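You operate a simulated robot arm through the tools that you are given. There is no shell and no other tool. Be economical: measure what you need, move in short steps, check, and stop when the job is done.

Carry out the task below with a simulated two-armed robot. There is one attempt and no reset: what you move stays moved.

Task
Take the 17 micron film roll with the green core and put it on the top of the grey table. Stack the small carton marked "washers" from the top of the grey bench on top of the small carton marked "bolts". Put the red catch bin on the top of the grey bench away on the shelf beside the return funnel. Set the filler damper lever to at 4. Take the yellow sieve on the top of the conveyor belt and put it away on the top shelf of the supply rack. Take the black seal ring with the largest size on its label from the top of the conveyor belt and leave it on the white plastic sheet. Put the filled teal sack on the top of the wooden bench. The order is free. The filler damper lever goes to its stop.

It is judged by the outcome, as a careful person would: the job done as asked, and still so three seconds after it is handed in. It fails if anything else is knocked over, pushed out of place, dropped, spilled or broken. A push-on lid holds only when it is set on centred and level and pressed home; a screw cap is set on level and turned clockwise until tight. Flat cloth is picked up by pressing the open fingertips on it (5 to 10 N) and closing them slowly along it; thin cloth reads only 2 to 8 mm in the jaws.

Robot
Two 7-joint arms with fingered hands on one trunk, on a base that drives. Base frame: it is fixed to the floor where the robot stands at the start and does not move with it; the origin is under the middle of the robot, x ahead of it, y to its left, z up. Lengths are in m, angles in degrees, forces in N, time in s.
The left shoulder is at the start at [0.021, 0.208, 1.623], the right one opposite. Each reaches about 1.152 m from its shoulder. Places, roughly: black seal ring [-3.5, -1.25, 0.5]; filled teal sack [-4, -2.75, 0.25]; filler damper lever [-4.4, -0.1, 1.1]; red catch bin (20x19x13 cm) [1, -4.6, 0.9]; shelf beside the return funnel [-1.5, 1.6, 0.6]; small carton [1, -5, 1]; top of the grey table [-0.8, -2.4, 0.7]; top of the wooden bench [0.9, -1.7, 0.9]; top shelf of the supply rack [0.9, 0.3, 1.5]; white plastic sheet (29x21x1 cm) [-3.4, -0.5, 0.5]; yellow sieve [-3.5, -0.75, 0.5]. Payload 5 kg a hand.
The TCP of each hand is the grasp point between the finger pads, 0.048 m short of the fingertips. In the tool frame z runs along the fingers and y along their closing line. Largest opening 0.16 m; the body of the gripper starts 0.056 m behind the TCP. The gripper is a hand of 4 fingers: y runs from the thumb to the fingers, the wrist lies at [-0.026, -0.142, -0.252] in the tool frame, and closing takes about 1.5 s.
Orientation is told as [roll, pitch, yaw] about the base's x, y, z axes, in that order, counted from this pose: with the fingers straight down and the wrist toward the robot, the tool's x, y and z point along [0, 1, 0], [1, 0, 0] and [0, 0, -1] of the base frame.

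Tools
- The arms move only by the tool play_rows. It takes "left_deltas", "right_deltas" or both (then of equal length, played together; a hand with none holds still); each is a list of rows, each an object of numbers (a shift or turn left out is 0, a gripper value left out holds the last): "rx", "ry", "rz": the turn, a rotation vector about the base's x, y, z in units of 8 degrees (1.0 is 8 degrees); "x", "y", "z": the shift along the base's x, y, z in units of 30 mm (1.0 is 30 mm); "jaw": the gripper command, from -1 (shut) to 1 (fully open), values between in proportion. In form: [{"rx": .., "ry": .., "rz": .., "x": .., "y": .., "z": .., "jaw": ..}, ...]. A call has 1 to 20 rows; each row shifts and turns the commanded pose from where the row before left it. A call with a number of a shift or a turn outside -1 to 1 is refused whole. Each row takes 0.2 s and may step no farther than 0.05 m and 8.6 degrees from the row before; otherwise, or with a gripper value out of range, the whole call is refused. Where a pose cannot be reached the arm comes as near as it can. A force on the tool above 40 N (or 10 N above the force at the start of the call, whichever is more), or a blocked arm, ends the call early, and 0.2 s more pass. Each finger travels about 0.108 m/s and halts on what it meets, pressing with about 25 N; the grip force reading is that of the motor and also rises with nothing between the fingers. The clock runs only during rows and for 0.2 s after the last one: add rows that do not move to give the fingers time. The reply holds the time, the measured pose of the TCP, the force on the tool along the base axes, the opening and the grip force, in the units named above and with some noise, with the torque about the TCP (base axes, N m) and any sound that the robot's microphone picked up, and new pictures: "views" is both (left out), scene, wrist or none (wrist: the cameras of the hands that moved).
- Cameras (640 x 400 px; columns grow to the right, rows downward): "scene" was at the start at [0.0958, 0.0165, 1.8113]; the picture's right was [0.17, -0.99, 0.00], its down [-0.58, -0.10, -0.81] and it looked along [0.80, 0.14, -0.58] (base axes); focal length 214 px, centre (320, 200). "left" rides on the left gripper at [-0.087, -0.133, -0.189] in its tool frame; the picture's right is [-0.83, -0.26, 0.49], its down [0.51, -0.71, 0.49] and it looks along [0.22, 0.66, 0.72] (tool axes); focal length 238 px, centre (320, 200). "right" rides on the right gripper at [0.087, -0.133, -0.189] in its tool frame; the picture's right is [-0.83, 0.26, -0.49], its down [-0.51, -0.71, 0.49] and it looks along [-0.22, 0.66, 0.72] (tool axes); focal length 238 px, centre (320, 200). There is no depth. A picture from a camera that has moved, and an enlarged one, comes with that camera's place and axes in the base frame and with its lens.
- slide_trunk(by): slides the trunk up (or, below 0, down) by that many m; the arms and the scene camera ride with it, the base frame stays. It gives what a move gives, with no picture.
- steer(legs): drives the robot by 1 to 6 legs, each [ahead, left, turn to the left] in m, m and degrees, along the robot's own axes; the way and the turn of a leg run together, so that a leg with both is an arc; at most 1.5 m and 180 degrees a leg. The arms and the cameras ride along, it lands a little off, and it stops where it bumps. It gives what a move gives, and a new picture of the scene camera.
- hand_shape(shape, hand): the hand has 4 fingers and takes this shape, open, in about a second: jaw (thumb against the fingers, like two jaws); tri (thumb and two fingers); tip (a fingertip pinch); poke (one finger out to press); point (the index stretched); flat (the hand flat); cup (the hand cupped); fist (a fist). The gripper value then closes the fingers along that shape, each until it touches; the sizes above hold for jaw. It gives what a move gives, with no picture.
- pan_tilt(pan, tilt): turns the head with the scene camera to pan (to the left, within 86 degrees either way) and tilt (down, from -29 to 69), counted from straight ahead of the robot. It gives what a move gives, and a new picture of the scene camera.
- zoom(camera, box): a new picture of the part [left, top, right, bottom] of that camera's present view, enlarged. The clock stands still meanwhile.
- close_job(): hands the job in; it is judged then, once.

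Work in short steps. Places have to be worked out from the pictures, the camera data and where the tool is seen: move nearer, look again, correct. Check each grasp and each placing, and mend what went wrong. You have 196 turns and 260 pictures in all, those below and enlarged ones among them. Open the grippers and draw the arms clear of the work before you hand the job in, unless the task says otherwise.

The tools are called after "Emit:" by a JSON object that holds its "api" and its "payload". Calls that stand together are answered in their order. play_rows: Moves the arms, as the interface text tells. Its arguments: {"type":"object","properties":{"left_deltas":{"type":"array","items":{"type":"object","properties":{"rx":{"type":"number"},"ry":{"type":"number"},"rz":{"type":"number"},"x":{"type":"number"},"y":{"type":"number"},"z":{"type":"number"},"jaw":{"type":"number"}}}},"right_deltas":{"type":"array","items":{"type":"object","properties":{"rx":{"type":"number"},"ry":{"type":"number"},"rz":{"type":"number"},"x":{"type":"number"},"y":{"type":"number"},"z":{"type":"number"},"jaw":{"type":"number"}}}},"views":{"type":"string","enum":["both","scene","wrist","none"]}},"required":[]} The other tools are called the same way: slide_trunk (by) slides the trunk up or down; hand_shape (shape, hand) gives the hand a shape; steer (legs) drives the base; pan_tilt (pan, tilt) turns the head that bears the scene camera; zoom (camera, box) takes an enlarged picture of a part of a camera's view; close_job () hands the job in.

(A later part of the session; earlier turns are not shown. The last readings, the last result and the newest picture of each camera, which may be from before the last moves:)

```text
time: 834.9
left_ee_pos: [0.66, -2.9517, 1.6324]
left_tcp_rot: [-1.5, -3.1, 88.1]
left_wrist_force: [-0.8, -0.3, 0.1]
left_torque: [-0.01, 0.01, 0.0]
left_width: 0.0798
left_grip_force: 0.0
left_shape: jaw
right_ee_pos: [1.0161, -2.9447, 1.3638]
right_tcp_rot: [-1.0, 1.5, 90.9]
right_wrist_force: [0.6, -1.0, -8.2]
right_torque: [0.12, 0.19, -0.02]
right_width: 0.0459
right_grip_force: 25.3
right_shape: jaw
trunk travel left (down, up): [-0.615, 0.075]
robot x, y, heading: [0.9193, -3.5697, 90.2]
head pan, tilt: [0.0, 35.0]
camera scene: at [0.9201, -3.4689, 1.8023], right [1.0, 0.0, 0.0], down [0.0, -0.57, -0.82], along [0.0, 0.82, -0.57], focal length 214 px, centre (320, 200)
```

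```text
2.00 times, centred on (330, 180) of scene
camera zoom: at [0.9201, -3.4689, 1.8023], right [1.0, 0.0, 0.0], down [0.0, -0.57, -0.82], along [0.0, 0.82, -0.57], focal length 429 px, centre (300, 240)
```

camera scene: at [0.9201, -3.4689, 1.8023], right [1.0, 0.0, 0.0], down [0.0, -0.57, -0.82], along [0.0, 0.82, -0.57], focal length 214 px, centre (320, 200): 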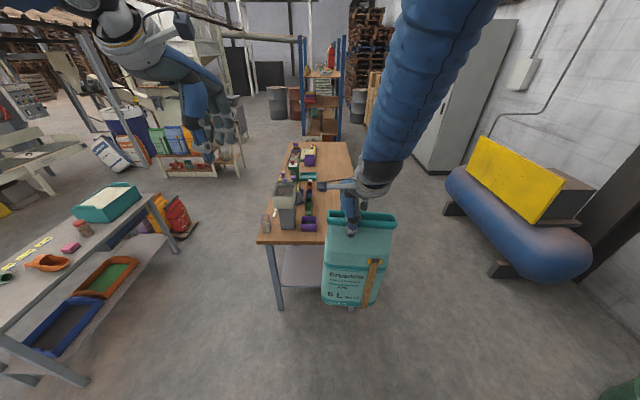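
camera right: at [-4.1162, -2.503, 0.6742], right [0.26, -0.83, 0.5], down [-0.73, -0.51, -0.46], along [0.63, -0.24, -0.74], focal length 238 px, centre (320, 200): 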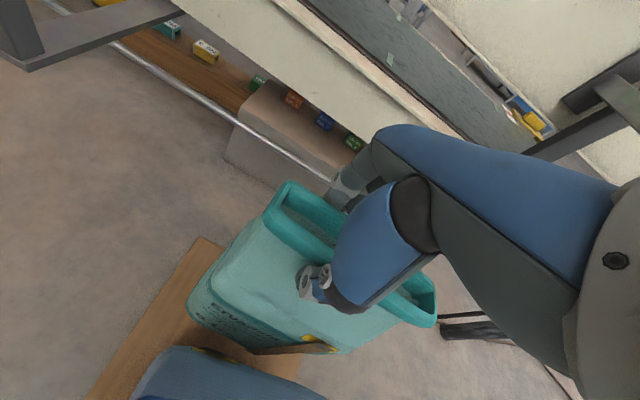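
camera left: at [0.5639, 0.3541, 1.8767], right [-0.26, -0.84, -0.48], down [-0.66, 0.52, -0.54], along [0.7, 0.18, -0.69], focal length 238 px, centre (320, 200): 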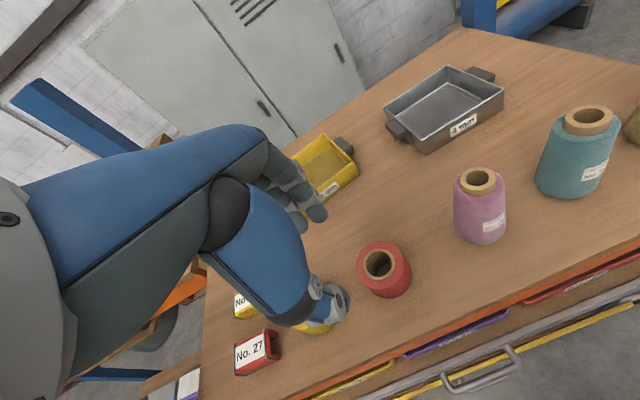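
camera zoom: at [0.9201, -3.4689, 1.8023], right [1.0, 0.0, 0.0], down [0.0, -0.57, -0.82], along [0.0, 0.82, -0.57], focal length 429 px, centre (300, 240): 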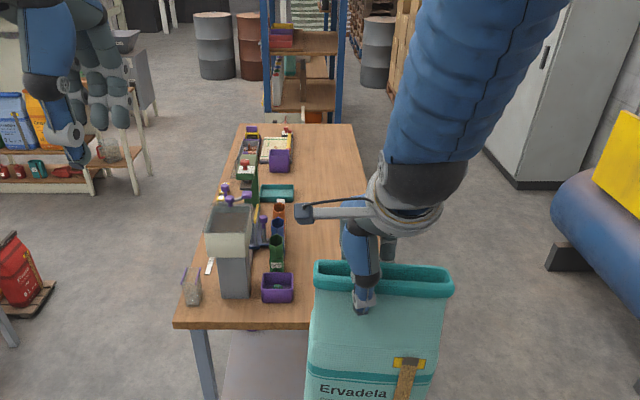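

The east half of the bench top is free. Raise a bit, and drive ahead so the sack comes over (1.09,-2.43).

Emit:
{"api": "slide_trunk", "payload": {"by": 0.06}}

Emit:
{"api": "steer", "payload": {"legs": [[0, -0.05, 0], [0.5, 0, 0]]}}

Emit:
{"api": "pan_tilt", "payload": {"pan": 0, "tilt": 50}}

Emit:
{"api": "zoom", "payload": {"camera": "right", "box": [0, 0, 640, 400]}}

```text
time: 835.9
left_ee_pos: [0.6611, -2.9515, 1.6905]
left_tcp_rot: [-1.4, -3.1, 87.9]
left_wrist_force: [-0.1, 0.3, 0.1]
left_torque: [0.0, -0.02, -0.03]
left_width: 0.08
left_grip_force: 0.0
left_shape: jaw
right_ee_pos: [1.015, -2.9455, 1.4217]
right_tcp_rot: [-1.1, 1.5, 90.9]
right_wrist_force: [0.3, -0.6, -8.4]
right_torque: [0.03, 0.2, 0.01]
right_width: 0.046
right_grip_force: 24.9
right_shape: jaw
trunk travel left (down, up): [-0.675, 0.015]
robot x, y, heading: [0.9247, -3.5696, 90.3]
head pan, tilt: [0.0, 35.0]
```

```text
time: 839.4
left_ee_pos: [0.7062, -2.4515, 1.6938]
left_tcp_rot: [-1.4, -3.1, 88.1]
left_wrist_force: [-1.3, 0.0, -0.2]
left_torque: [0.04, 0.0, -0.01]
left_width: 0.0798
left_grip_force: 0.0
left_shape: jaw
right_ee_pos: [1.0608, -2.4428, 1.4239]
right_tcp_rot: [-1.1, 1.5, 91.1]
right_wrist_force: [-0.2, 0.5, -8.6]
right_torque: [0.11, 0.24, -0.02]
right_width: 0.0461
right_grip_force: 25.6
right_shape: jaw
trunk travel left (down, up): [-0.675, 0.015]
robot x, y, heading: [0.9708, -3.0713, 90.6]
head pan, tilt: [0.0, 35.0]
camera scene: at [0.9669, -2.9671, 1.8624], right [1.0, 0.01, 0.0], down [0.01, -0.57, -0.82], along [-0.01, 0.82, -0.57], focal length 214 px, centre (320, 200)
```

scene: 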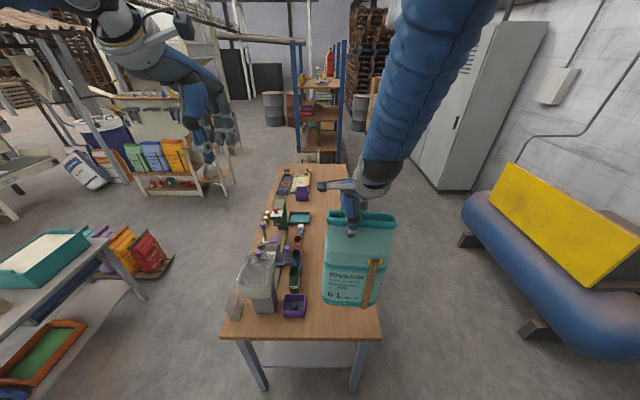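

```text
time: 840.2
left_ee_pos: [0.7066, -2.4474, 1.6911]
left_tcp_rot: [-1.4, -3.1, 88.1]
left_wrist_force: [-0.4, 1.0, -0.6]
left_torque: [-0.01, -0.03, -0.02]
left_width: 0.0799
left_grip_force: 0.1
left_shape: jaw
right_ee_pos: [1.0607, -2.441, 1.4216]
right_tcp_rot: [-1.1, 1.6, 91.2]
right_wrist_force: [-1.4, 1.3, -10.0]
right_torque: [0.09, 0.19, -0.01]
right_width: 0.0463
right_grip_force: 25.1
right_shape: jaw
trunk travel left (down, up): [-0.675, 0.015]
robot x, y, heading: [0.972, -3.066, 90.4]
head pan, tilt: [0.0, 50.0]
camera scene: at [0.9676, -2.9754, 1.8405], right [1.0, 0.01, 0.0], down [0.01, -0.77, -0.64], along [-0.01, 0.64, -0.77], focal length 214 px, centre (320, 200)
```

scene: 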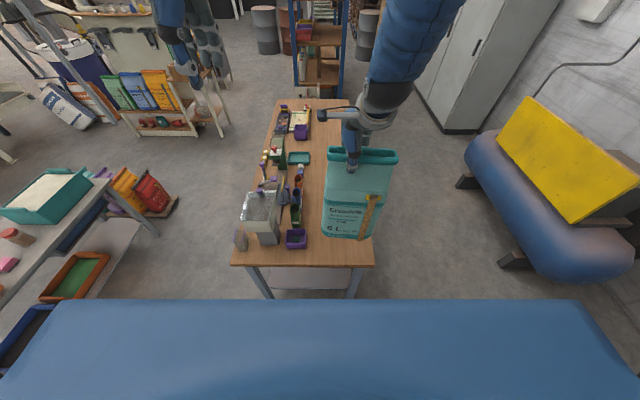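

```text
1.00 times, centred on (320, 200) of right (not enlarged: the box is as wide or as high as the picture)
camera zoom: at [0.9733, -2.5698, 1.6127], right [0.82, 0.29, 0.49], down [0.53, -0.71, -0.46], along [0.22, 0.64, -0.74], focal length 238 px, centre (320, 200)
```

zoom: 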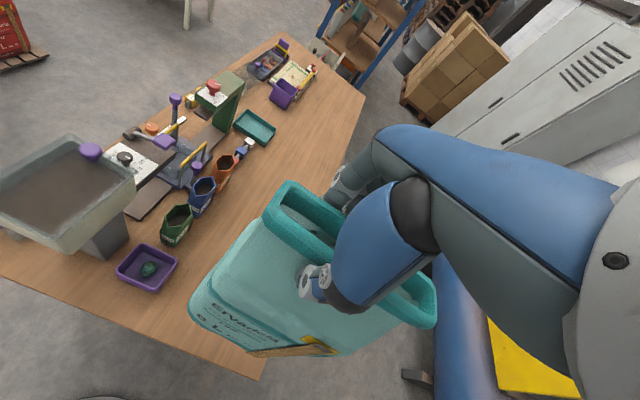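

Shift 4 cm west so the sack sits fully on the bench, then lower until contact.

Emit:
{"api": "play_rows", "payload": {"right_deltas": [{"x": -0.7, "y": 0.5}, {"x": -0.6, "y": 0.5}, {"z": -0.8}, {"z": -0.8}, {"z": -0.6}, {"z": -0.5}, {"z": -0.4}, {"z": -0.4}, {"z": -0.4}, {"z": -0.3}, {"z": -0.3}, {"z": -0.3}, {"z": -0.3}, {}]}}

```text
time: 843.2
left_ee_pos: [0.7069, -2.4497, 1.6929]
left_tcp_rot: [-1.4, -3.2, 88.1]
left_wrist_force: [1.0, 0.0, -0.7]
left_torque: [-0.01, 0.0, -0.04]
left_width: 0.0799
left_grip_force: 0.1
left_shape: jaw
right_ee_pos: [1.0295, -2.417, 1.2693]
right_tcp_rot: [-1.1, 1.6, 91.0]
right_wrist_force: [0.0, 0.0, -8.3]
right_torque: [0.08, 0.24, 0.01]
right_width: 0.0463
right_grip_force: 25.1
right_shape: jaw
right hand out of reach, approached as far as the arm can: row 2
trunk travel left (down, up): [-0.675, 0.015]
robot x, y, heading: [0.9711, -3.0638, 90.3]
head pan, tilt: [0.0, 50.0]
camera scene: at [0.9674, -2.9767, 1.8406], right [1.0, 0.01, 0.0], down [0.01, -0.77, -0.64], along [-0.01, 0.64, -0.77], focal length 214 px, centre (320, 200)
camera right: at [0.9416, -2.5451, 1.4604], right [0.82, 0.29, 0.5], down [0.53, -0.71, -0.46], along [0.22, 0.64, -0.74], focal length 238 px, centre (320, 200)
```

scene: 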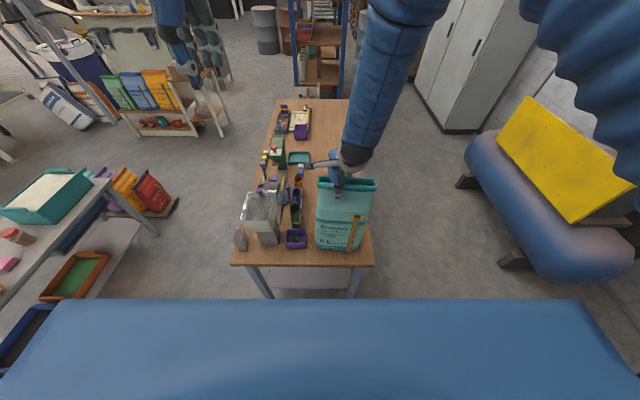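
right: 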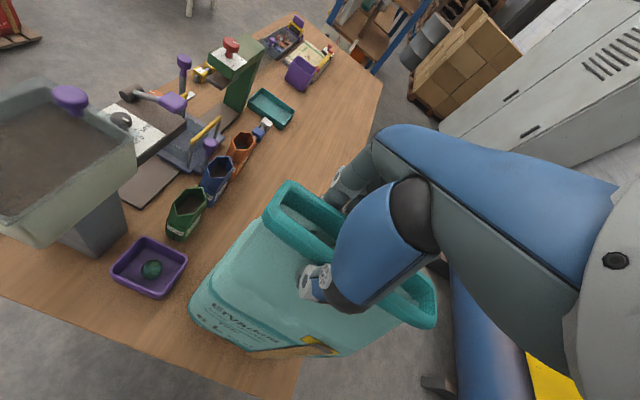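

Emit:
{"api": "play_rows", "payload": {"right_deltas": [{"z": -0.35}, {"z": -0.35}, {"z": -0.35}, {"z": -0.3}, {"z": -0.3}, {"z": -0.3}, {"z": -0.3}, {"z": -0.3}, {"z": -0.3}, {}], "views": "wrist"}}

```text
time: 843.7
left_ee_pos: [0.7044, -2.4509, 1.6938]
left_tcp_rot: [-1.5, -3.2, 88.1]
left_wrist_force: [-0.3, -0.5, 0.0]
left_torque: [0.0, -0.03, 0.02]
left_width: 0.0799
left_grip_force: 0.2
left_shape: jaw
right_ee_pos: [1.0225, -2.4107, 1.2617]
right_tcp_rot: [-0.8, 0.6, 91.2]
right_wrist_force: [-6.8, -3.2, 16.5]
right_torque: [-0.61, 0.24, -0.11]
right_width: 0.0477
right_grip_force: 24.9
right_shape: jaw
trunk travel left (down, up): [-0.675, 0.015]
robot x, y, heading: [0.9692, -3.069, 90.2]
head pan, tilt: [0.0, 50.0]
stopped in row 2 (right hand): the force on the tool passed its limit at 48 N (the readings are from after the stop); the commanded pose is now the measured one
camera right: at [0.9359, -2.5436, 1.4507], right [0.82, 0.28, 0.5], down [0.53, -0.7, -0.48], along [0.22, 0.65, -0.73], focal length 238 px, centre (320, 200)
```

right: 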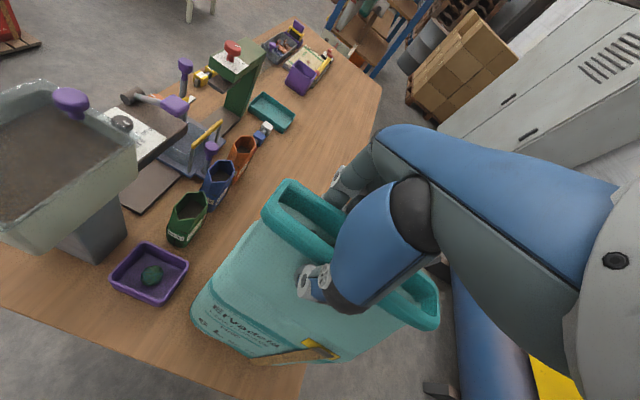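

The sack stands on the bench fully inside the edges. Ease the pressure, then release slowly and lift off.

Emit:
{"api": "play_rows", "payload": {"right_deltas": [{"z": 0.15}, {}, {"jaw": -0.4}, {"jaw": -0.3}, {"jaw": -0.2}, {"jaw": -0.1}, {"jaw": 0.05}, {"jaw": 0.2}, {"jaw": 0.4}, {"jaw": 0.6}, {}, {}, {"z": 0.5}, {"z": 0.8}, {"z": 1}, {"z": 1}, {"z": 1}, {"z": 1}, {}]}}

```text
time: 847.7
left_ee_pos: [0.7053, -2.4492, 1.6911]
left_tcp_rot: [-1.3, -3.1, 88.2]
left_wrist_force: [-0.4, -0.1, -0.9]
left_torque: [-0.02, -0.02, 0.0]
left_width: 0.08
left_grip_force: 0.0
left_shape: jaw
right_ee_pos: [1.0267, -2.4124, 1.4212]
right_tcp_rot: [-0.9, 0.9, 91.1]
right_wrist_force: [-0.1, 0.8, 0.3]
right_torque: [-0.05, 0.0, 0.03]
right_width: 0.1275
right_grip_force: 0.2
right_shape: jaw
trunk travel left (down, up): [-0.675, 0.015]
robot x, y, heading: [0.9675, -3.0641, 90.7]
head pan, tilt: [0.0, 50.0]
camera scene: at [0.9671, -2.9765, 1.8405], right [1.0, 0.01, 0.0], down [0.01, -0.77, -0.64], along [-0.01, 0.64, -0.77], focal length 214 px, centre (320, 200)
camera right: at [0.9396, -2.5431, 1.6111], right [0.82, 0.28, 0.5], down [0.53, -0.71, -0.47], along [0.22, 0.65, -0.73], focal length 238 px, centre (320, 200)
```

scene: 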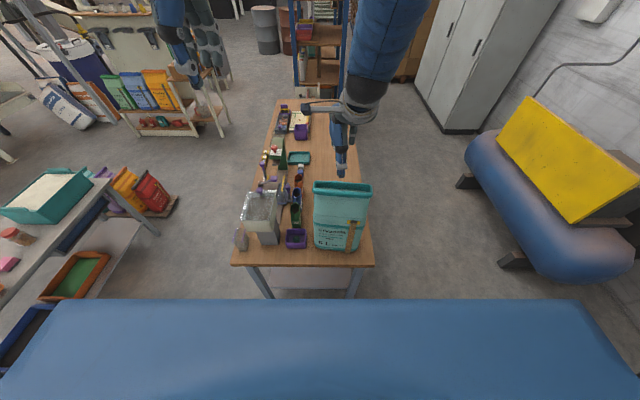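
right: 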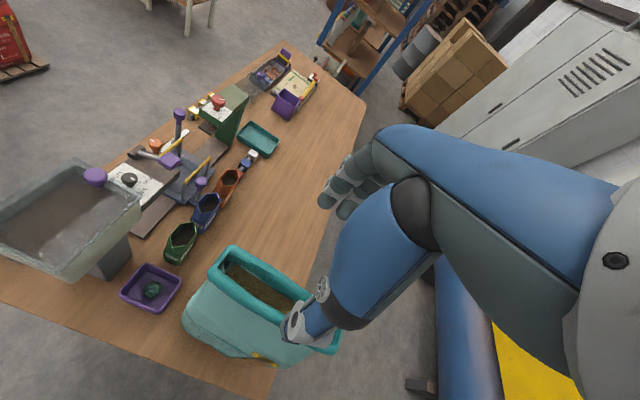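

Sack placed. Now re-stand the film roll: drive round into the corridor and face the grey table from the east.

Emit:
{"api": "steer", "payload": {"legs": [[-0.6, 0, -0.7], [0, 0.95, 0], [0.85, 0, 0], [0, 0, 90]]}}

Emit:
{"api": "zoom", "payload": {"camera": "scene", "box": [200, 130, 440, 330]}}

```text
time: 863.6
left_ee_pos: [-0.5839, -3.0901, 1.6935]
left_tcp_rot: [-1.3, -3.2, -179.3]
left_wrist_force: [0.6, 0.3, 0.8]
left_torque: [-0.03, 0.02, 0.02]
left_width: 0.0802
left_grip_force: 0.0
left_shape: jaw
right_ee_pos: [-0.634, -2.7708, 1.4219]
right_tcp_rot: [-1.0, 0.7, -176.4]
right_wrist_force: [-0.8, -0.4, 0.3]
right_torque: [-0.02, 0.0, 0.0]
right_width: 0.1278
right_grip_force: 0.0
right_shape: jaw
trunk travel left (down, up): [-0.675, 0.015]
robot x, y, heading: [0.021, -2.7992, -176.9]
head pan, tilt: [0.0, 50.0]
camera scene: at [-0.0673, -2.8036, 1.8406], right [-0.05, 1.0, 0.0], down [0.77, 0.04, -0.64], along [-0.64, -0.03, -0.77], focal length 214 px, centre (320, 200)
```

scene: 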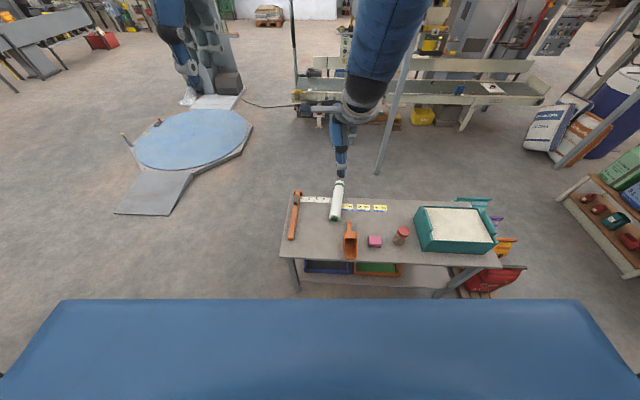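

```text
2.00 times, centred on (320, 230) of scene
camera zoom: at [-0.0673, -2.8036, 1.8406], right [-0.05, 1.0, 0.0], down [0.77, 0.04, -0.64], along [-0.64, -0.03, -0.77], focal length 429 px, centre (320, 140)
```

zoom: 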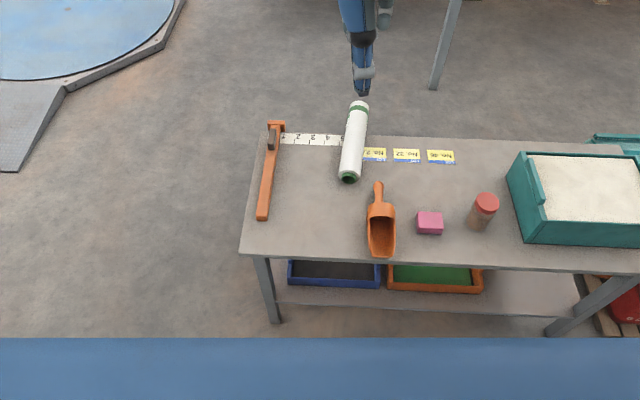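

Roll centre ≈(-0.96,-2.745), axis along x, table ≈0.747. I move closer, lower the trunk, and turn the right hand so it closes along y, tilted slightly back.

Emit:
{"api": "steer", "payload": {"legs": [[0.2, 0, -3.1]]}}

Emit:
{"api": "slide_trunk", "payload": {"by": -0.3}}

Emit:
{"api": "play_rows", "payload": {"right_deltas": [{"rz": 1, "jaw": 0.3}, {"rz": 1}, {"rz": 1}, {"rz": 1}, {"rz": 1}, {"rz": 1}, {"rz": 1}, {"rz": 1}, {"rz": 1}, {"rz": 1}, {"rz": 0.9}, {"ry": -0.8}, {"ry": -0.8}, {}]}}

```text
time: 865.2
left_ee_pos: [-0.7918, -3.0619, 1.6955]
left_tcp_rot: [-1.4, -3.3, 177.4]
left_wrist_force: [1.3, -0.6, 0.3]
left_torque: [-0.04, 0.14, 0.02]
left_width: 0.0799
left_grip_force: 0.1
left_shape: jaw
right_ee_pos: [-0.8251, -2.7406, 1.4244]
right_tcp_rot: [-1.0, 0.7, -179.5]
right_wrist_force: [1.2, 0.1, 0.9]
right_torque: [0.02, 0.09, -0.03]
right_width: 0.1279
right_grip_force: 0.1
right_shape: jaw
trunk travel left (down, up): [-0.675, 0.015]
robot x, y, heading: [-0.1751, -2.8066, 179.9]
head pan, tilt: [0.0, 50.0]
camera scene: at [-0.2597, -2.804, 1.8409], right [0.0, 1.0, 0.0], down [0.76, 0.0, -0.64], along [-0.64, 0.0, -0.76], focal length 214 px, centre (320, 200)
```

scene: 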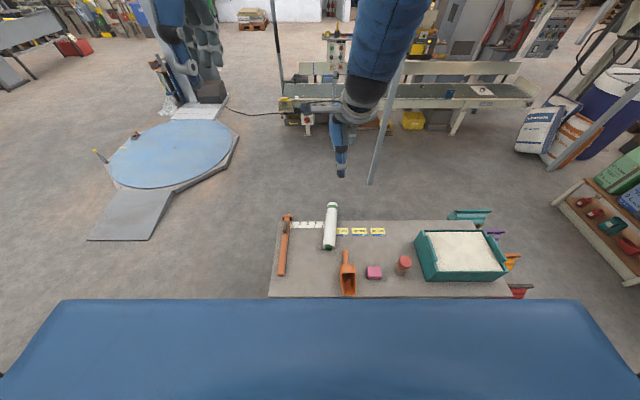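

```text
time: 868.2
left_ee_pos: [-0.7941, -3.0624, 1.394]
left_tcp_rot: [-1.4, -3.2, 177.5]
left_wrist_force: [0.1, 0.0, 0.2]
left_torque: [0.02, 0.01, 0.0]
left_width: 0.0797
left_grip_force: 0.0
left_shape: jaw
right_ee_pos: [-0.8282, -2.7406, 1.122]
right_tcp_rot: [-0.9, 0.8, -179.5]
right_wrist_force: [0.1, -0.4, -0.3]
right_torque: [-0.01, 0.01, -0.01]
right_width: 0.1277
right_grip_force: 0.1
right_shape: jaw
trunk travel left (down, up): [-0.375, 0.315]
robot x, y, heading: [-0.1743, -2.8033, 180.3]
head pan, tilt: [0.0, 50.0]
```

```text
time: 871.2
left_ee_pos: [-0.7943, -3.06, 1.3924]
left_tcp_rot: [-1.4, -3.2, 177.5]
left_wrist_force: [0.4, -0.2, 0.0]
left_torque: [-0.04, 0.07, 0.06]
left_width: 0.0797
left_grip_force: 0.1
left_shape: jaw
right_ee_pos: [-0.8287, -2.7408, 1.1223]
right_tcp_rot: [12.1, 1.3, -92.0]
right_wrist_force: [0.9, 0.2, 1.0]
right_torque: [-0.03, 0.05, 0.01]
right_width: 0.1045
right_grip_force: 0.1
right_shape: jaw
trunk travel left (down, up): [-0.375, 0.315]
robot x, y, heading: [-0.177, -2.8054, 179.9]
head pan, tilt: [0.0, 50.0]
camera scene: at [-0.2632, -2.8035, 1.5407], right [0.0, 1.0, 0.0], down [0.77, 0.0, -0.64], along [-0.64, 0.0, -0.77], focal length 214 px, centre (320, 200)
camera right: at [-0.7779, -2.6135, 1.3279], right [-0.93, -0.23, 0.3], down [-0.37, 0.74, -0.57], along [-0.09, -0.64, -0.77], focal length 238 px, centre (320, 200)
```

scene: 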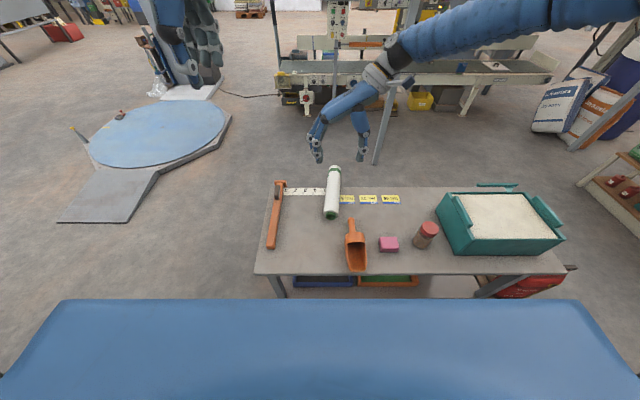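
right: 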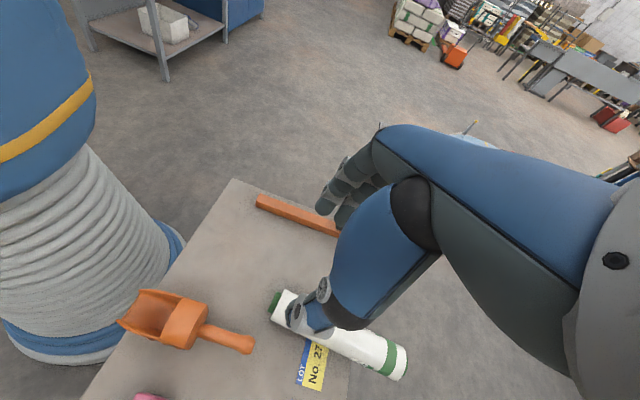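

Roll centre (-0.965,-2.742), slightly yawed. Align the hand, move over, and lower.

Emit:
{"api": "play_rows", "payload": {"right_deltas": [{"x": -0.8, "rz": -0.4}, {"x": -0.8, "rz": -0.4}, {"x": -0.8}, {"x": -0.8}, {"x": -0.8}, {"x": -0.8}, {}], "views": "none"}}

Emit:
{"api": "slide_trunk", "payload": {"by": -0.2}}

Emit:
{"api": "play_rows", "payload": {"right_deltas": [{"z": -0.5}, {"z": -0.5}, {}]}}

```text
time: 872.8
left_ee_pos: [-0.7936, -3.061, 1.394]
left_tcp_rot: [-1.3, -3.2, 177.4]
left_wrist_force: [-0.1, 0.7, 0.9]
left_torque: [-0.07, 0.0, 0.0]
left_width: 0.0799
left_grip_force: 0.1
left_shape: jaw
right_ee_pos: [-0.9711, -2.7377, 1.1228]
right_tcp_rot: [11.9, 1.3, -98.5]
right_wrist_force: [-0.4, 0.3, -0.4]
right_torque: [0.0, 0.06, 0.0]
right_width: 0.1046
right_grip_force: 0.0
right_shape: jaw
trunk travel left (down, up): [-0.375, 0.315]
robot x, y, heading: [-0.1775, -2.8054, 180.1]
head pan, tilt: [0.0, 50.0]
```

```text
time: 875.0
left_ee_pos: [-0.7934, -3.0607, 1.1933]
left_tcp_rot: [-1.4, -3.3, 177.6]
left_wrist_force: [-0.2, -0.3, -0.1]
left_torque: [0.02, 0.02, -0.02]
left_width: 0.0799
left_grip_force: 0.0
left_shape: jaw
right_ee_pos: [-0.9709, -2.7388, 0.9229]
right_tcp_rot: [11.9, 1.3, -98.5]
right_wrist_force: [-1.5, 0.0, -0.1]
right_torque: [-0.06, 0.01, 0.03]
right_width: 0.1043
right_grip_force: 0.2
right_shape: jaw
trunk travel left (down, up): [-0.175, 0.515]
robot x, y, heading: [-0.1742, -2.8061, 180.0]
head pan, tilt: [0.0, 50.0]
```

```text
time: 875.8
left_ee_pos: [-0.7946, -3.0603, 1.1934]
left_tcp_rot: [-1.4, -3.2, 177.5]
left_wrist_force: [-0.6, -1.1, 0.3]
left_torque: [-0.03, 0.02, -0.01]
left_width: 0.0797
left_grip_force: 0.0
left_shape: jaw
right_ee_pos: [-0.9713, -2.7397, 0.8915]
right_tcp_rot: [11.8, 1.4, -98.5]
right_wrist_force: [0.2, 0.4, -0.8]
right_torque: [-0.02, 0.02, 0.03]
right_width: 0.1044
right_grip_force: 0.1
right_shape: jaw
trunk travel left (down, up): [-0.175, 0.515]
robot x, y, heading: [-0.1721, -2.8049, 179.9]
head pan, tilt: [0.0, 50.0]
camera scene: at [-0.264, -2.8039, 1.3406], right [0.0, 1.0, 0.0], down [0.77, 0.0, -0.64], along [-0.64, 0.0, -0.77], focal length 214 px, centre (320, 200)
camera right: at [-0.9076, -2.6196, 1.0975], right [-0.95, -0.13, 0.3], down [-0.28, 0.77, -0.57], along [-0.16, -0.62, -0.77], focal length 238 px, centre (320, 200)
```

scene: 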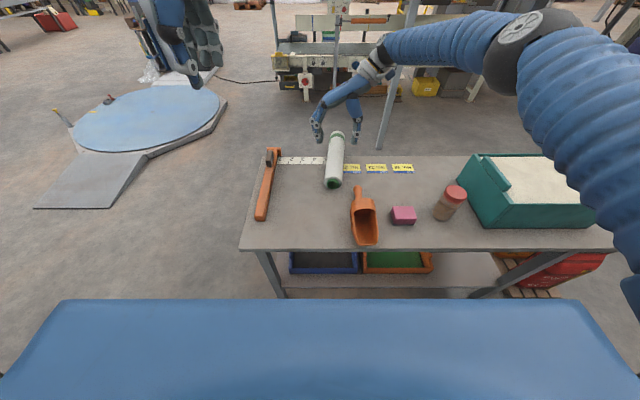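
right: 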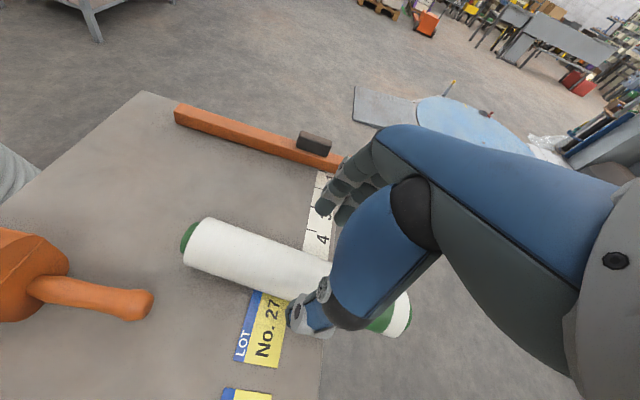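

Aligned. Lower around the roll and close.

Emit:
{"api": "play_rows", "payload": {"right_deltas": [{"z": -0.8}, {"z": -0.8}, {"z": -0.6}, {"z": -0.4}, {"z": -0.2}, {}, {"jaw": 0.1}, {"jaw": -0.05}, {"jaw": -0.2}, {"jaw": -0.35}, {"jaw": -0.5}, {"jaw": -0.7}, {}, {}], "views": "wrist"}}

```text
time: 878.8
left_ee_pos: [-0.7954, -3.0612, 1.1931]
left_tcp_rot: [-1.4, -3.2, 177.5]
left_wrist_force: [0.1, 0.3, -0.6]
left_torque: [-0.01, 0.0, 0.0]
left_width: 0.08
left_grip_force: 0.1
left_shape: jaw
right_ee_pos: [-0.9696, -2.7393, 0.8084]
right_tcp_rot: [12.0, 1.2, -98.5]
right_wrist_force: [0.1, -1.6, -0.2]
right_torque: [-0.1, -0.01, 0.11]
right_width: 0.0624
right_grip_force: 24.7
right_shape: jaw
trunk travel left (down, up): [-0.175, 0.515]
robot x, y, heading: [-0.1738, -2.8018, 179.9]
head pan, tilt: [0.0, 50.0]
camera right: at [-0.9066, -2.6192, 1.0139], right [-0.95, -0.13, 0.3], down [-0.28, 0.77, -0.57], along [-0.16, -0.62, -0.77], focal length 238 px, centre (320, 200)
```

right: 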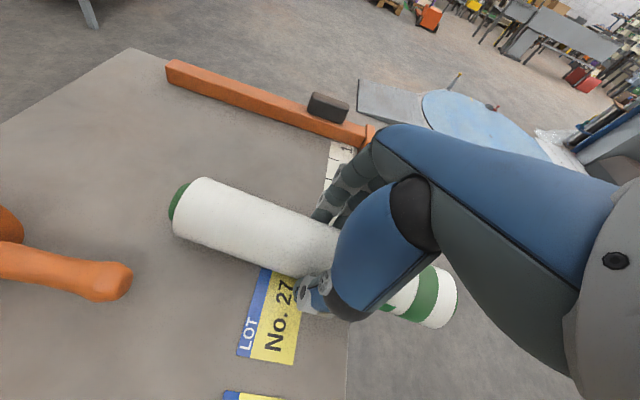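

Gripped (6.2 cm). Lift, lower the trunk to favour the level-hand pose, then rotate the roll upright.

Emit:
{"api": "play_rows", "payload": {"right_deltas": [{"z": 0.5}, {"z": 1}, {"z": 1}, {"z": 1}, {"z": 1}, {"z": 1}, {"z": 1}, {"z": 1}, {"z": 1}, {"z": 1}, {"z": 1}, {}], "views": "none"}}

Emit:
{"api": "slide_trunk", "payload": {"by": -0.16}}

Emit:
{"api": "play_rows", "payload": {"right_deltas": [{"rx": 0.14, "ry": 0.98}, {"rx": 0.14, "ry": 0.98}, {"rx": 0.14, "ry": 0.98}, {"rx": 0.14, "ry": 0.98}, {"rx": 0.14, "ry": 0.98}, {"rx": 0.14, "ry": 0.98}, {"rx": 0.14, "ry": 0.98}, {"rx": 0.14, "ry": 0.98}, {"rx": 0.14, "ry": 0.98}, {"rx": 0.14, "ry": 0.98}, {"rx": 0.14, "ry": 0.98}, {"rx": 0.04, "ry": 0.25}, {}]}}

```text
time: 881.4
left_ee_pos: [-0.7952, -3.0598, 1.1922]
left_tcp_rot: [-1.4, -3.0, 177.5]
left_wrist_force: [-0.1, -0.5, 0.1]
left_torque: [-0.01, 0.0, -0.01]
left_width: 0.0796
left_grip_force: 0.1
left_shape: jaw
right_ee_pos: [-0.9705, -2.7384, 1.1219]
right_tcp_rot: [12.0, 1.3, -98.5]
right_wrist_force: [0.0, 1.3, -6.5]
right_torque: [-0.03, -0.01, -0.03]
right_width: 0.0622
right_grip_force: 25.0
right_shape: jaw
trunk travel left (down, up): [-0.175, 0.515]
robot x, y, heading: [-0.1751, -2.806, 179.9]
head pan, tilt: [0.0, 50.0]
```

```text
time: 883.2
left_ee_pos: [-0.795, -3.0618, 1.0339]
left_tcp_rot: [-1.5, -3.1, 177.5]
left_wrist_force: [0.3, 0.0, -0.3]
left_torque: [0.04, 0.03, 0.03]
left_width: 0.0797
left_grip_force: 0.1
left_shape: jaw
right_ee_pos: [-0.9693, -2.7393, 0.9625]
right_tcp_rot: [11.9, 1.3, -98.6]
right_wrist_force: [0.1, 0.7, -6.1]
right_torque: [-0.02, 0.05, -0.03]
right_width: 0.0622
right_grip_force: 25.3
right_shape: jaw
trunk travel left (down, up): [-0.015, 0.675]
robot x, y, heading: [-0.1784, -2.8049, 179.7]
head pan, tilt: [0.0, 50.0]
```

```text
time: 886.0
left_ee_pos: [-0.7947, -3.0628, 1.0318]
left_tcp_rot: [-1.4, -3.2, 177.4]
left_wrist_force: [0.0, -0.1, 0.8]
left_torque: [0.03, -0.01, -0.02]
left_width: 0.08
left_grip_force: 0.1
left_shape: jaw
right_ee_pos: [-0.9704, -2.7385, 0.9612]
right_tcp_rot: [-77.3, -0.3, -99.4]
right_wrist_force: [0.4, 0.3, -6.0]
right_torque: [-0.06, -0.2, 0.03]
right_width: 0.0619
right_grip_force: 24.5
right_shape: jaw
trunk travel left (down, up): [-0.015, 0.675]
robot x, y, heading: [-0.1765, -2.8047, 179.8]
head pan, tilt: [0.0, 50.0]
camera scene: at [-0.2643, -2.8038, 1.1806], right [0.0, 1.0, 0.0], down [0.77, 0.0, -0.64], along [-0.64, 0.0, -0.77], focal length 214 px, centre (320, 200)
camera right: at [-0.7482, -2.6406, 0.9188], right [0.24, -0.3, 0.92], down [-0.47, 0.8, 0.38], along [-0.85, -0.52, 0.06], focal length 238 px, centre (320, 200)
```

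scene: 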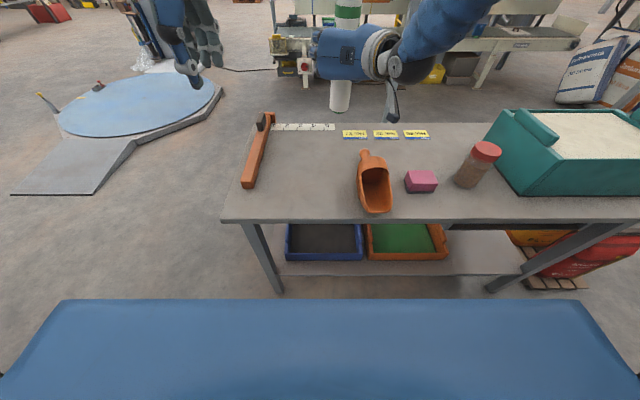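
right: 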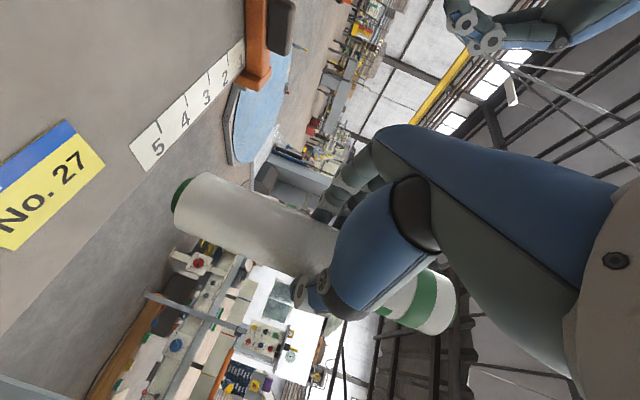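

Upright. Shift it to the free middle of the table (-0.83,-2.79), then lower.

Emit:
{"api": "play_rows", "payload": {"right_deltas": [{"x": 0.8, "y": -0.3}, {"x": 0.8, "y": -0.3}, {"x": 0.8, "y": -0.3}, {"x": 0.8, "y": -0.3}, {"x": 0.8, "y": -0.3}, {"x": 0.7, "y": -0.2}, {}]}}

```text
time: 887.6
left_ee_pos: [-0.7941, -3.0615, 1.0333]
left_tcp_rot: [-1.3, -3.1, 177.6]
left_wrist_force: [-0.2, 0.0, 0.2]
left_torque: [0.0, -0.01, 0.0]
left_width: 0.0801
left_grip_force: 0.2
left_shape: jaw
right_ee_pos: [-0.8287, -2.7895, 0.9617]
right_tcp_rot: [-77.3, -0.3, -99.5]
right_wrist_force: [0.6, 0.4, -5.9]
right_torque: [-0.05, -0.23, 0.03]
right_width: 0.062
right_grip_force: 25.0
right_shape: jaw
trunk travel left (down, up): [-0.015, 0.675]
robot x, y, heading: [-0.1749, -2.8051, 180.0]
head pan, tilt: [0.0, 50.0]
camera scene: at [-0.2643, -2.8038, 1.1805], right [0.0, 1.0, 0.0], down [0.77, 0.0, -0.64], along [-0.64, 0.0, -0.77], focal length 214 px, centre (320, 200)
camera right: at [-0.6071, -2.6923, 0.9182], right [0.24, -0.3, 0.92], down [-0.47, 0.8, 0.38], along [-0.85, -0.52, 0.06], focal length 238 px, centre (320, 200)
```

scene: 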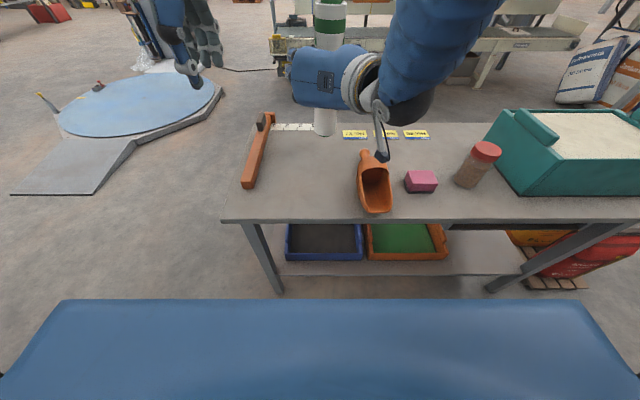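
right: 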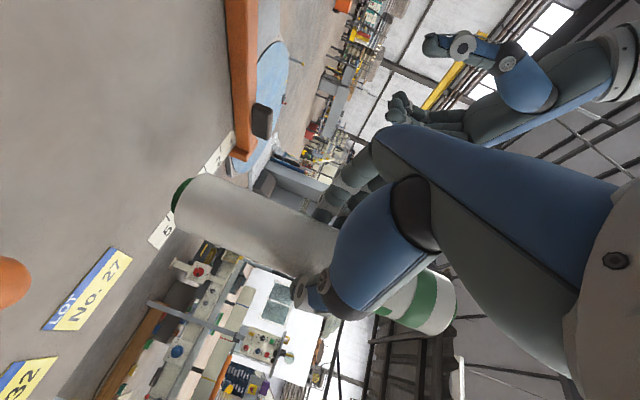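

Emit:
{"api": "play_rows", "payload": {"right_deltas": [{"z": -0.5}, {"z": -0.5}, {"z": -0.4}, {"z": -0.3}, {"z": -0.25}, {"z": -0.25}, {"z": -0.25}, {"z": -0.25}, {"z": -0.25}, {}]}}

```text
time: 889.8
left_ee_pos: [-0.7937, -3.0628, 1.0336]
left_tcp_rot: [-1.4, -3.3, 177.5]
left_wrist_force: [0.2, -0.8, 0.2]
left_torque: [-0.04, 0.04, 0.0]
left_width: 0.0798
left_grip_force: 0.0
left_shape: jaw
right_ee_pos: [-0.8295, -2.7898, 0.8786]
right_tcp_rot: [-77.6, -0.5, -99.4]
right_wrist_force: [-6.2, -6.5, 32.9]
right_torque: [-0.06, 1.13, 0.32]
right_width: 0.0619
right_grip_force: 25.0
right_shape: jaw
trunk travel left (down, up): [-0.015, 0.675]
robot x, y, heading: [-0.1751, -2.8048, 180.0]
head pan, tilt: [0.0, 50.0]
camera scene: at [-0.2625, -2.8044, 1.1809], right [0.0, 1.0, 0.0], down [0.77, 0.0, -0.64], along [-0.64, 0.0, -0.77], focal length 214 px, centre (320, 200)
camera right: at [-0.6081, -2.692, 0.8326], right [0.25, -0.3, 0.92], down [-0.46, 0.8, 0.38], along [-0.85, -0.52, 0.06], focal length 238 px, centre (320, 200)
```

scene: 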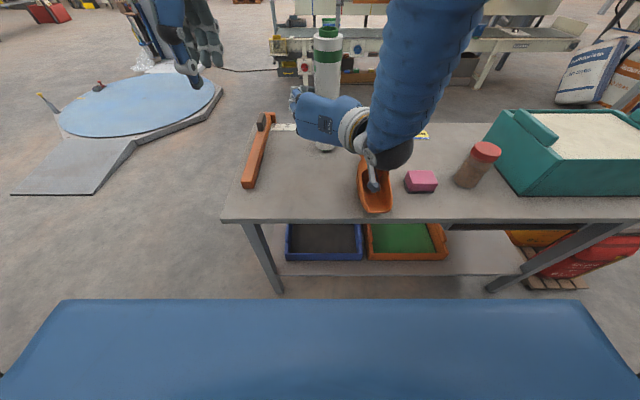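
right: 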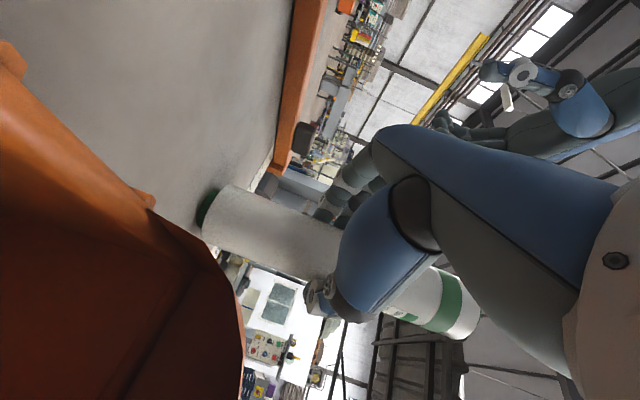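

Contact is at the roll's base. Ease, release, and pull back clear.

Emit:
{"api": "play_rows", "payload": {"right_deltas": [{"z": 0.2}, {}, {"jaw": -0.35}, {"jaw": -0.25}, {"jaw": -0.2}, {"jaw": -0.15}, {"jaw": -0.05}, {"jaw": 0.1}, {"jaw": 0.3}, {"jaw": 0.5}, {}, {}]}}

```text
time: 892.4
left_ee_pos: [-0.794, -3.0617, 1.033]
left_tcp_rot: [-1.3, -3.1, 177.6]
left_wrist_force: [-0.4, 0.0, 0.3]
left_torque: [0.0, 0.01, 0.03]
left_width: 0.0797
left_grip_force: 0.1
left_shape: jaw
right_ee_pos: [-0.8301, -2.789, 0.8812]
right_tcp_rot: [-77.3, -0.2, -99.3]
right_wrist_force: [0.1, -0.6, -0.1]
right_torque: [0.0, 0.01, 0.04]
right_width: 0.1195
right_grip_force: 0.0
right_shape: jaw
trunk travel left (down, up): [-0.015, 0.675]
robot x, y, heading: [-0.1751, -2.8029, 180.0]
head pan, tilt: [0.0, 50.0]
camera scene: at [-0.2638, -2.8039, 1.1806], right [0.0, 1.0, 0.0], down [0.77, 0.0, -0.64], along [-0.64, 0.0, -0.77], focal length 214 px, centre (320, 200)
camera right: at [-0.6071, -2.6912, 0.8368], right [0.24, -0.3, 0.92], down [-0.47, 0.8, 0.38], along [-0.85, -0.52, 0.06], focal length 238 px, centre (320, 200)
```

scene: 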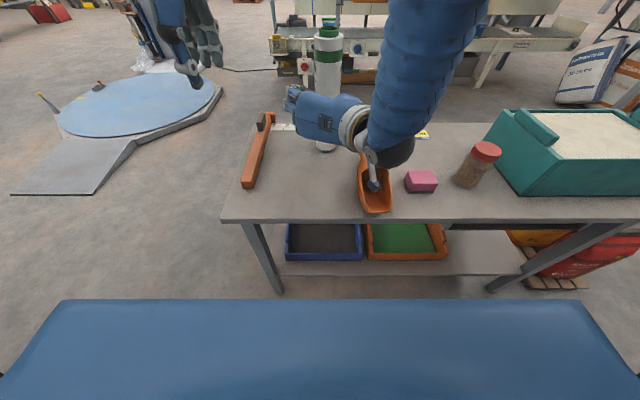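
right: 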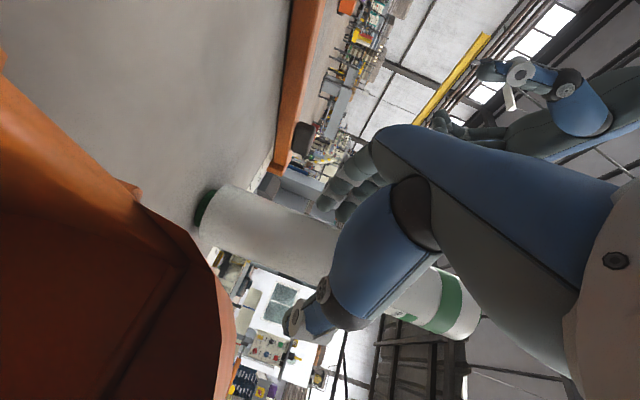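

Roll stands. My wrist camera is near the scoop, so raise straight up first, then back away.

Emit:
{"api": "play_rows", "payload": {"right_deltas": [{"z": 0.3}, {"z": 0.5}, {"z": 0.5}, {"z": 0.5}, {"z": 0.5}, {"z": 0.5}, {"z": 0.5}, {"z": 0.3}, {}], "views": "none"}}

Emit:
{"api": "steer", "payload": {"legs": [[-0.22, 0, 0]]}}

```text
time: 894.4
left_ee_pos: [-0.7947, -3.0611, 1.0337]
left_tcp_rot: [-1.3, -3.1, 177.4]
left_wrist_force: [0.7, -0.3, 0.0]
left_torque: [0.02, 0.03, 0.04]
left_width: 0.0798
left_grip_force: 0.0
left_shape: jaw
right_ee_pos: [-0.8305, -2.7891, 0.9872]
right_tcp_rot: [-77.2, -0.3, -99.5]
right_wrist_force: [-0.5, -0.6, -0.3]
right_torque: [-0.01, -0.04, 0.01]
right_width: 0.1196
right_grip_force: 0.0
right_shape: jaw
trunk travel left (down, up): [-0.015, 0.675]
robot x, y, heading: [-0.1738, -2.8039, 180.0]
head pan, tilt: [0.0, 50.0]
```

```text
time: 896.1
left_ee_pos: [-0.5727, -3.0638, 1.0336]
left_tcp_rot: [-1.4, -3.3, 177.7]
left_wrist_force: [0.9, -0.1, 1.0]
left_torque: [-0.02, 0.09, 0.05]
left_width: 0.0797
left_grip_force: 0.1
left_shape: jaw
right_ee_pos: [-0.6083, -2.7919, 0.9895]
right_tcp_rot: [-77.4, -0.3, -99.3]
right_wrist_force: [0.6, 0.1, 0.9]
right_torque: [0.04, -0.02, 0.02]
right_width: 0.1197
right_grip_force: 0.1
right_shape: jaw
trunk travel left (down, up): [-0.015, 0.675]
robot x, y, heading: [0.0403, -2.8057, -180.1]
head pan, tilt: [0.0, 50.0]
camera scene: at [-0.0429, -2.8043, 1.1808], right [0.0, 1.0, 0.0], down [0.77, 0.0, -0.64], along [-0.64, 0.0, -0.77], focal length 214 px, centre (320, 200)
```

scene: 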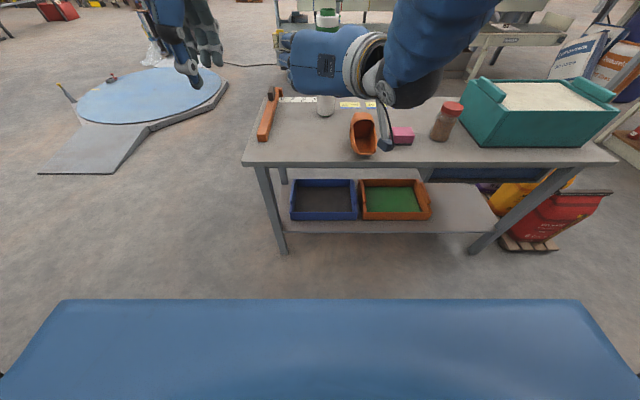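

Back a bit more, raise the trunk, and turn north to check the table and move on to the lever.

Emit:
{"api": "steer", "payload": {"legs": [[-0.06, 0, 0]]}}

Emit:
{"api": "slide_trunk", "payload": {"by": 0.4}}

Emit:
{"api": "steer", "payload": {"legs": [[0, 0, -90], [0.6, 0, 0]]}}

Emit:
{"api": "pan_tilt", "payload": {"pan": 80, "tilt": 40}}

```text
time: 897.0
left_ee_pos: [-0.5131, -3.0624, 1.0337]
left_tcp_rot: [-1.4, -3.3, 177.5]
left_wrist_force: [1.2, 0.4, 0.3]
left_torque: [-0.03, 0.11, 0.04]
left_width: 0.0801
left_grip_force: 0.1
left_shape: jaw
right_ee_pos: [-0.5489, -2.7918, 0.9882]
right_tcp_rot: [-77.3, -0.3, -99.3]
right_wrist_force: [1.2, 0.2, 0.5]
right_torque: [0.03, -0.04, -0.02]
right_width: 0.1196
right_grip_force: 0.1
right_shape: jaw
trunk travel left (down, up): [-0.015, 0.675]
robot x, y, heading: [0.1013, -2.8074, -179.8]
head pan, tilt: [0.0, 50.0]
camera scene: at [0.0169, -2.8043, 1.1808], right [0.0, 1.0, 0.0], down [0.77, 0.0, -0.64], along [-0.64, 0.0, -0.77], focal length 214 px, centre (320, 200)
```

scene: 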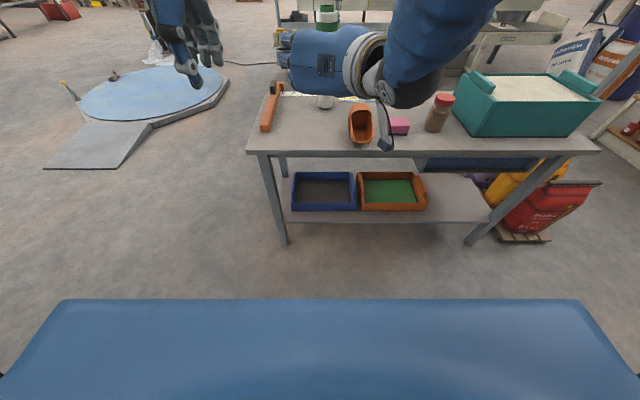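

```text
time: 900.9
left_ee_pos: [-0.5143, -3.0627, 1.434]
left_tcp_rot: [-1.4, -3.3, 177.6]
left_wrist_force: [0.4, -0.3, 0.6]
left_torque: [0.0, 0.01, 0.01]
left_width: 0.0799
left_grip_force: 0.0
left_shape: jaw
right_ee_pos: [-0.5503, -2.7926, 1.3871]
right_tcp_rot: [-77.3, -0.3, -99.3]
right_wrist_force: [-0.1, -0.8, -0.5]
right_torque: [-0.02, 0.0, -0.02]
right_width: 0.1196
right_grip_force: 0.1
right_shape: jaw
trunk travel left (down, up): [-0.415, 0.275]
robot x, y, heading: [0.1051, -2.8051, -180.0]
head pan, tilt: [0.0, 50.0]
```

```text
time: 908.1
left_ee_pos: [-0.1553, -1.5862, 1.433]
left_tcp_rot: [-1.4, -3.3, 87.7]
left_wrist_force: [0.2, -0.1, -0.1]
left_torque: [-0.01, 0.03, -0.04]
left_width: 0.08
left_grip_force: 0.1
left_shape: jaw
right_ee_pos: [0.1182, -1.5506, 1.3884]
right_tcp_rot: [-77.3, -0.3, 170.6]
right_wrist_force: [-0.2, 0.2, 0.1]
right_torque: [0.02, 0.0, 0.01]
right_width: 0.1196
right_grip_force: 0.0
right_shape: jaw
trunk travel left (down, up): [-0.415, 0.275]
robot x, y, heading: [0.1029, -2.203, 90.0]
head pan, tilt: [0.0, 50.0]
camera scene: at [0.1027, -2.1148, 1.5806], right [1.0, 0.0, 0.0], down [0.0, -0.77, -0.64], along [0.0, 0.64, -0.77], focal length 214 px, centre (320, 200)
```

scene: 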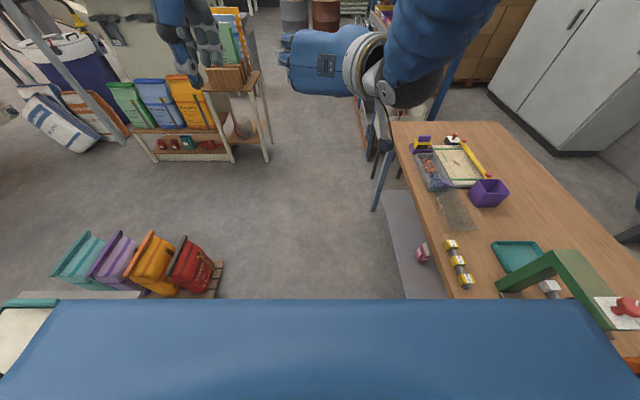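

```text
time: 909.6
left_ee_pos: [-0.1525, -1.5868, 1.4345]
left_tcp_rot: [-1.4, -3.3, 87.6]
left_wrist_force: [0.6, -0.3, 1.1]
left_torque: [0.03, -0.05, 0.0]
left_width: 0.0798
left_grip_force: 0.0
left_shape: jaw
right_ee_pos: [0.1175, -1.5494, 1.3874]
right_tcp_rot: [-77.3, -0.4, 170.7]
right_wrist_force: [0.3, -0.4, 0.1]
right_torque: [-0.01, 0.02, 0.02]
right_width: 0.1195
right_grip_force: 0.1
right_shape: jaw
trunk travel left (down, up): [-0.415, 0.275]
robot x, y, heading: [0.1074, -2.2096, 90.2]
head pan, tilt: [80.0, 40.0]
camera scene: at [0.019, -2.1772, 1.5948], right [0.17, 0.98, 0.0], down [0.63, -0.11, -0.77], along [-0.75, 0.13, -0.64], focal length 214 px, centre (320, 200)
```

scene: 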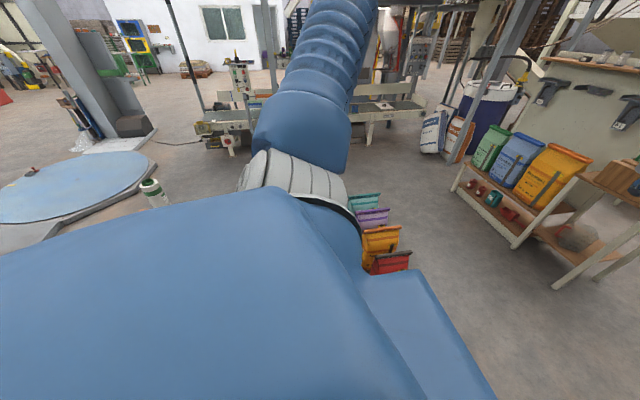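

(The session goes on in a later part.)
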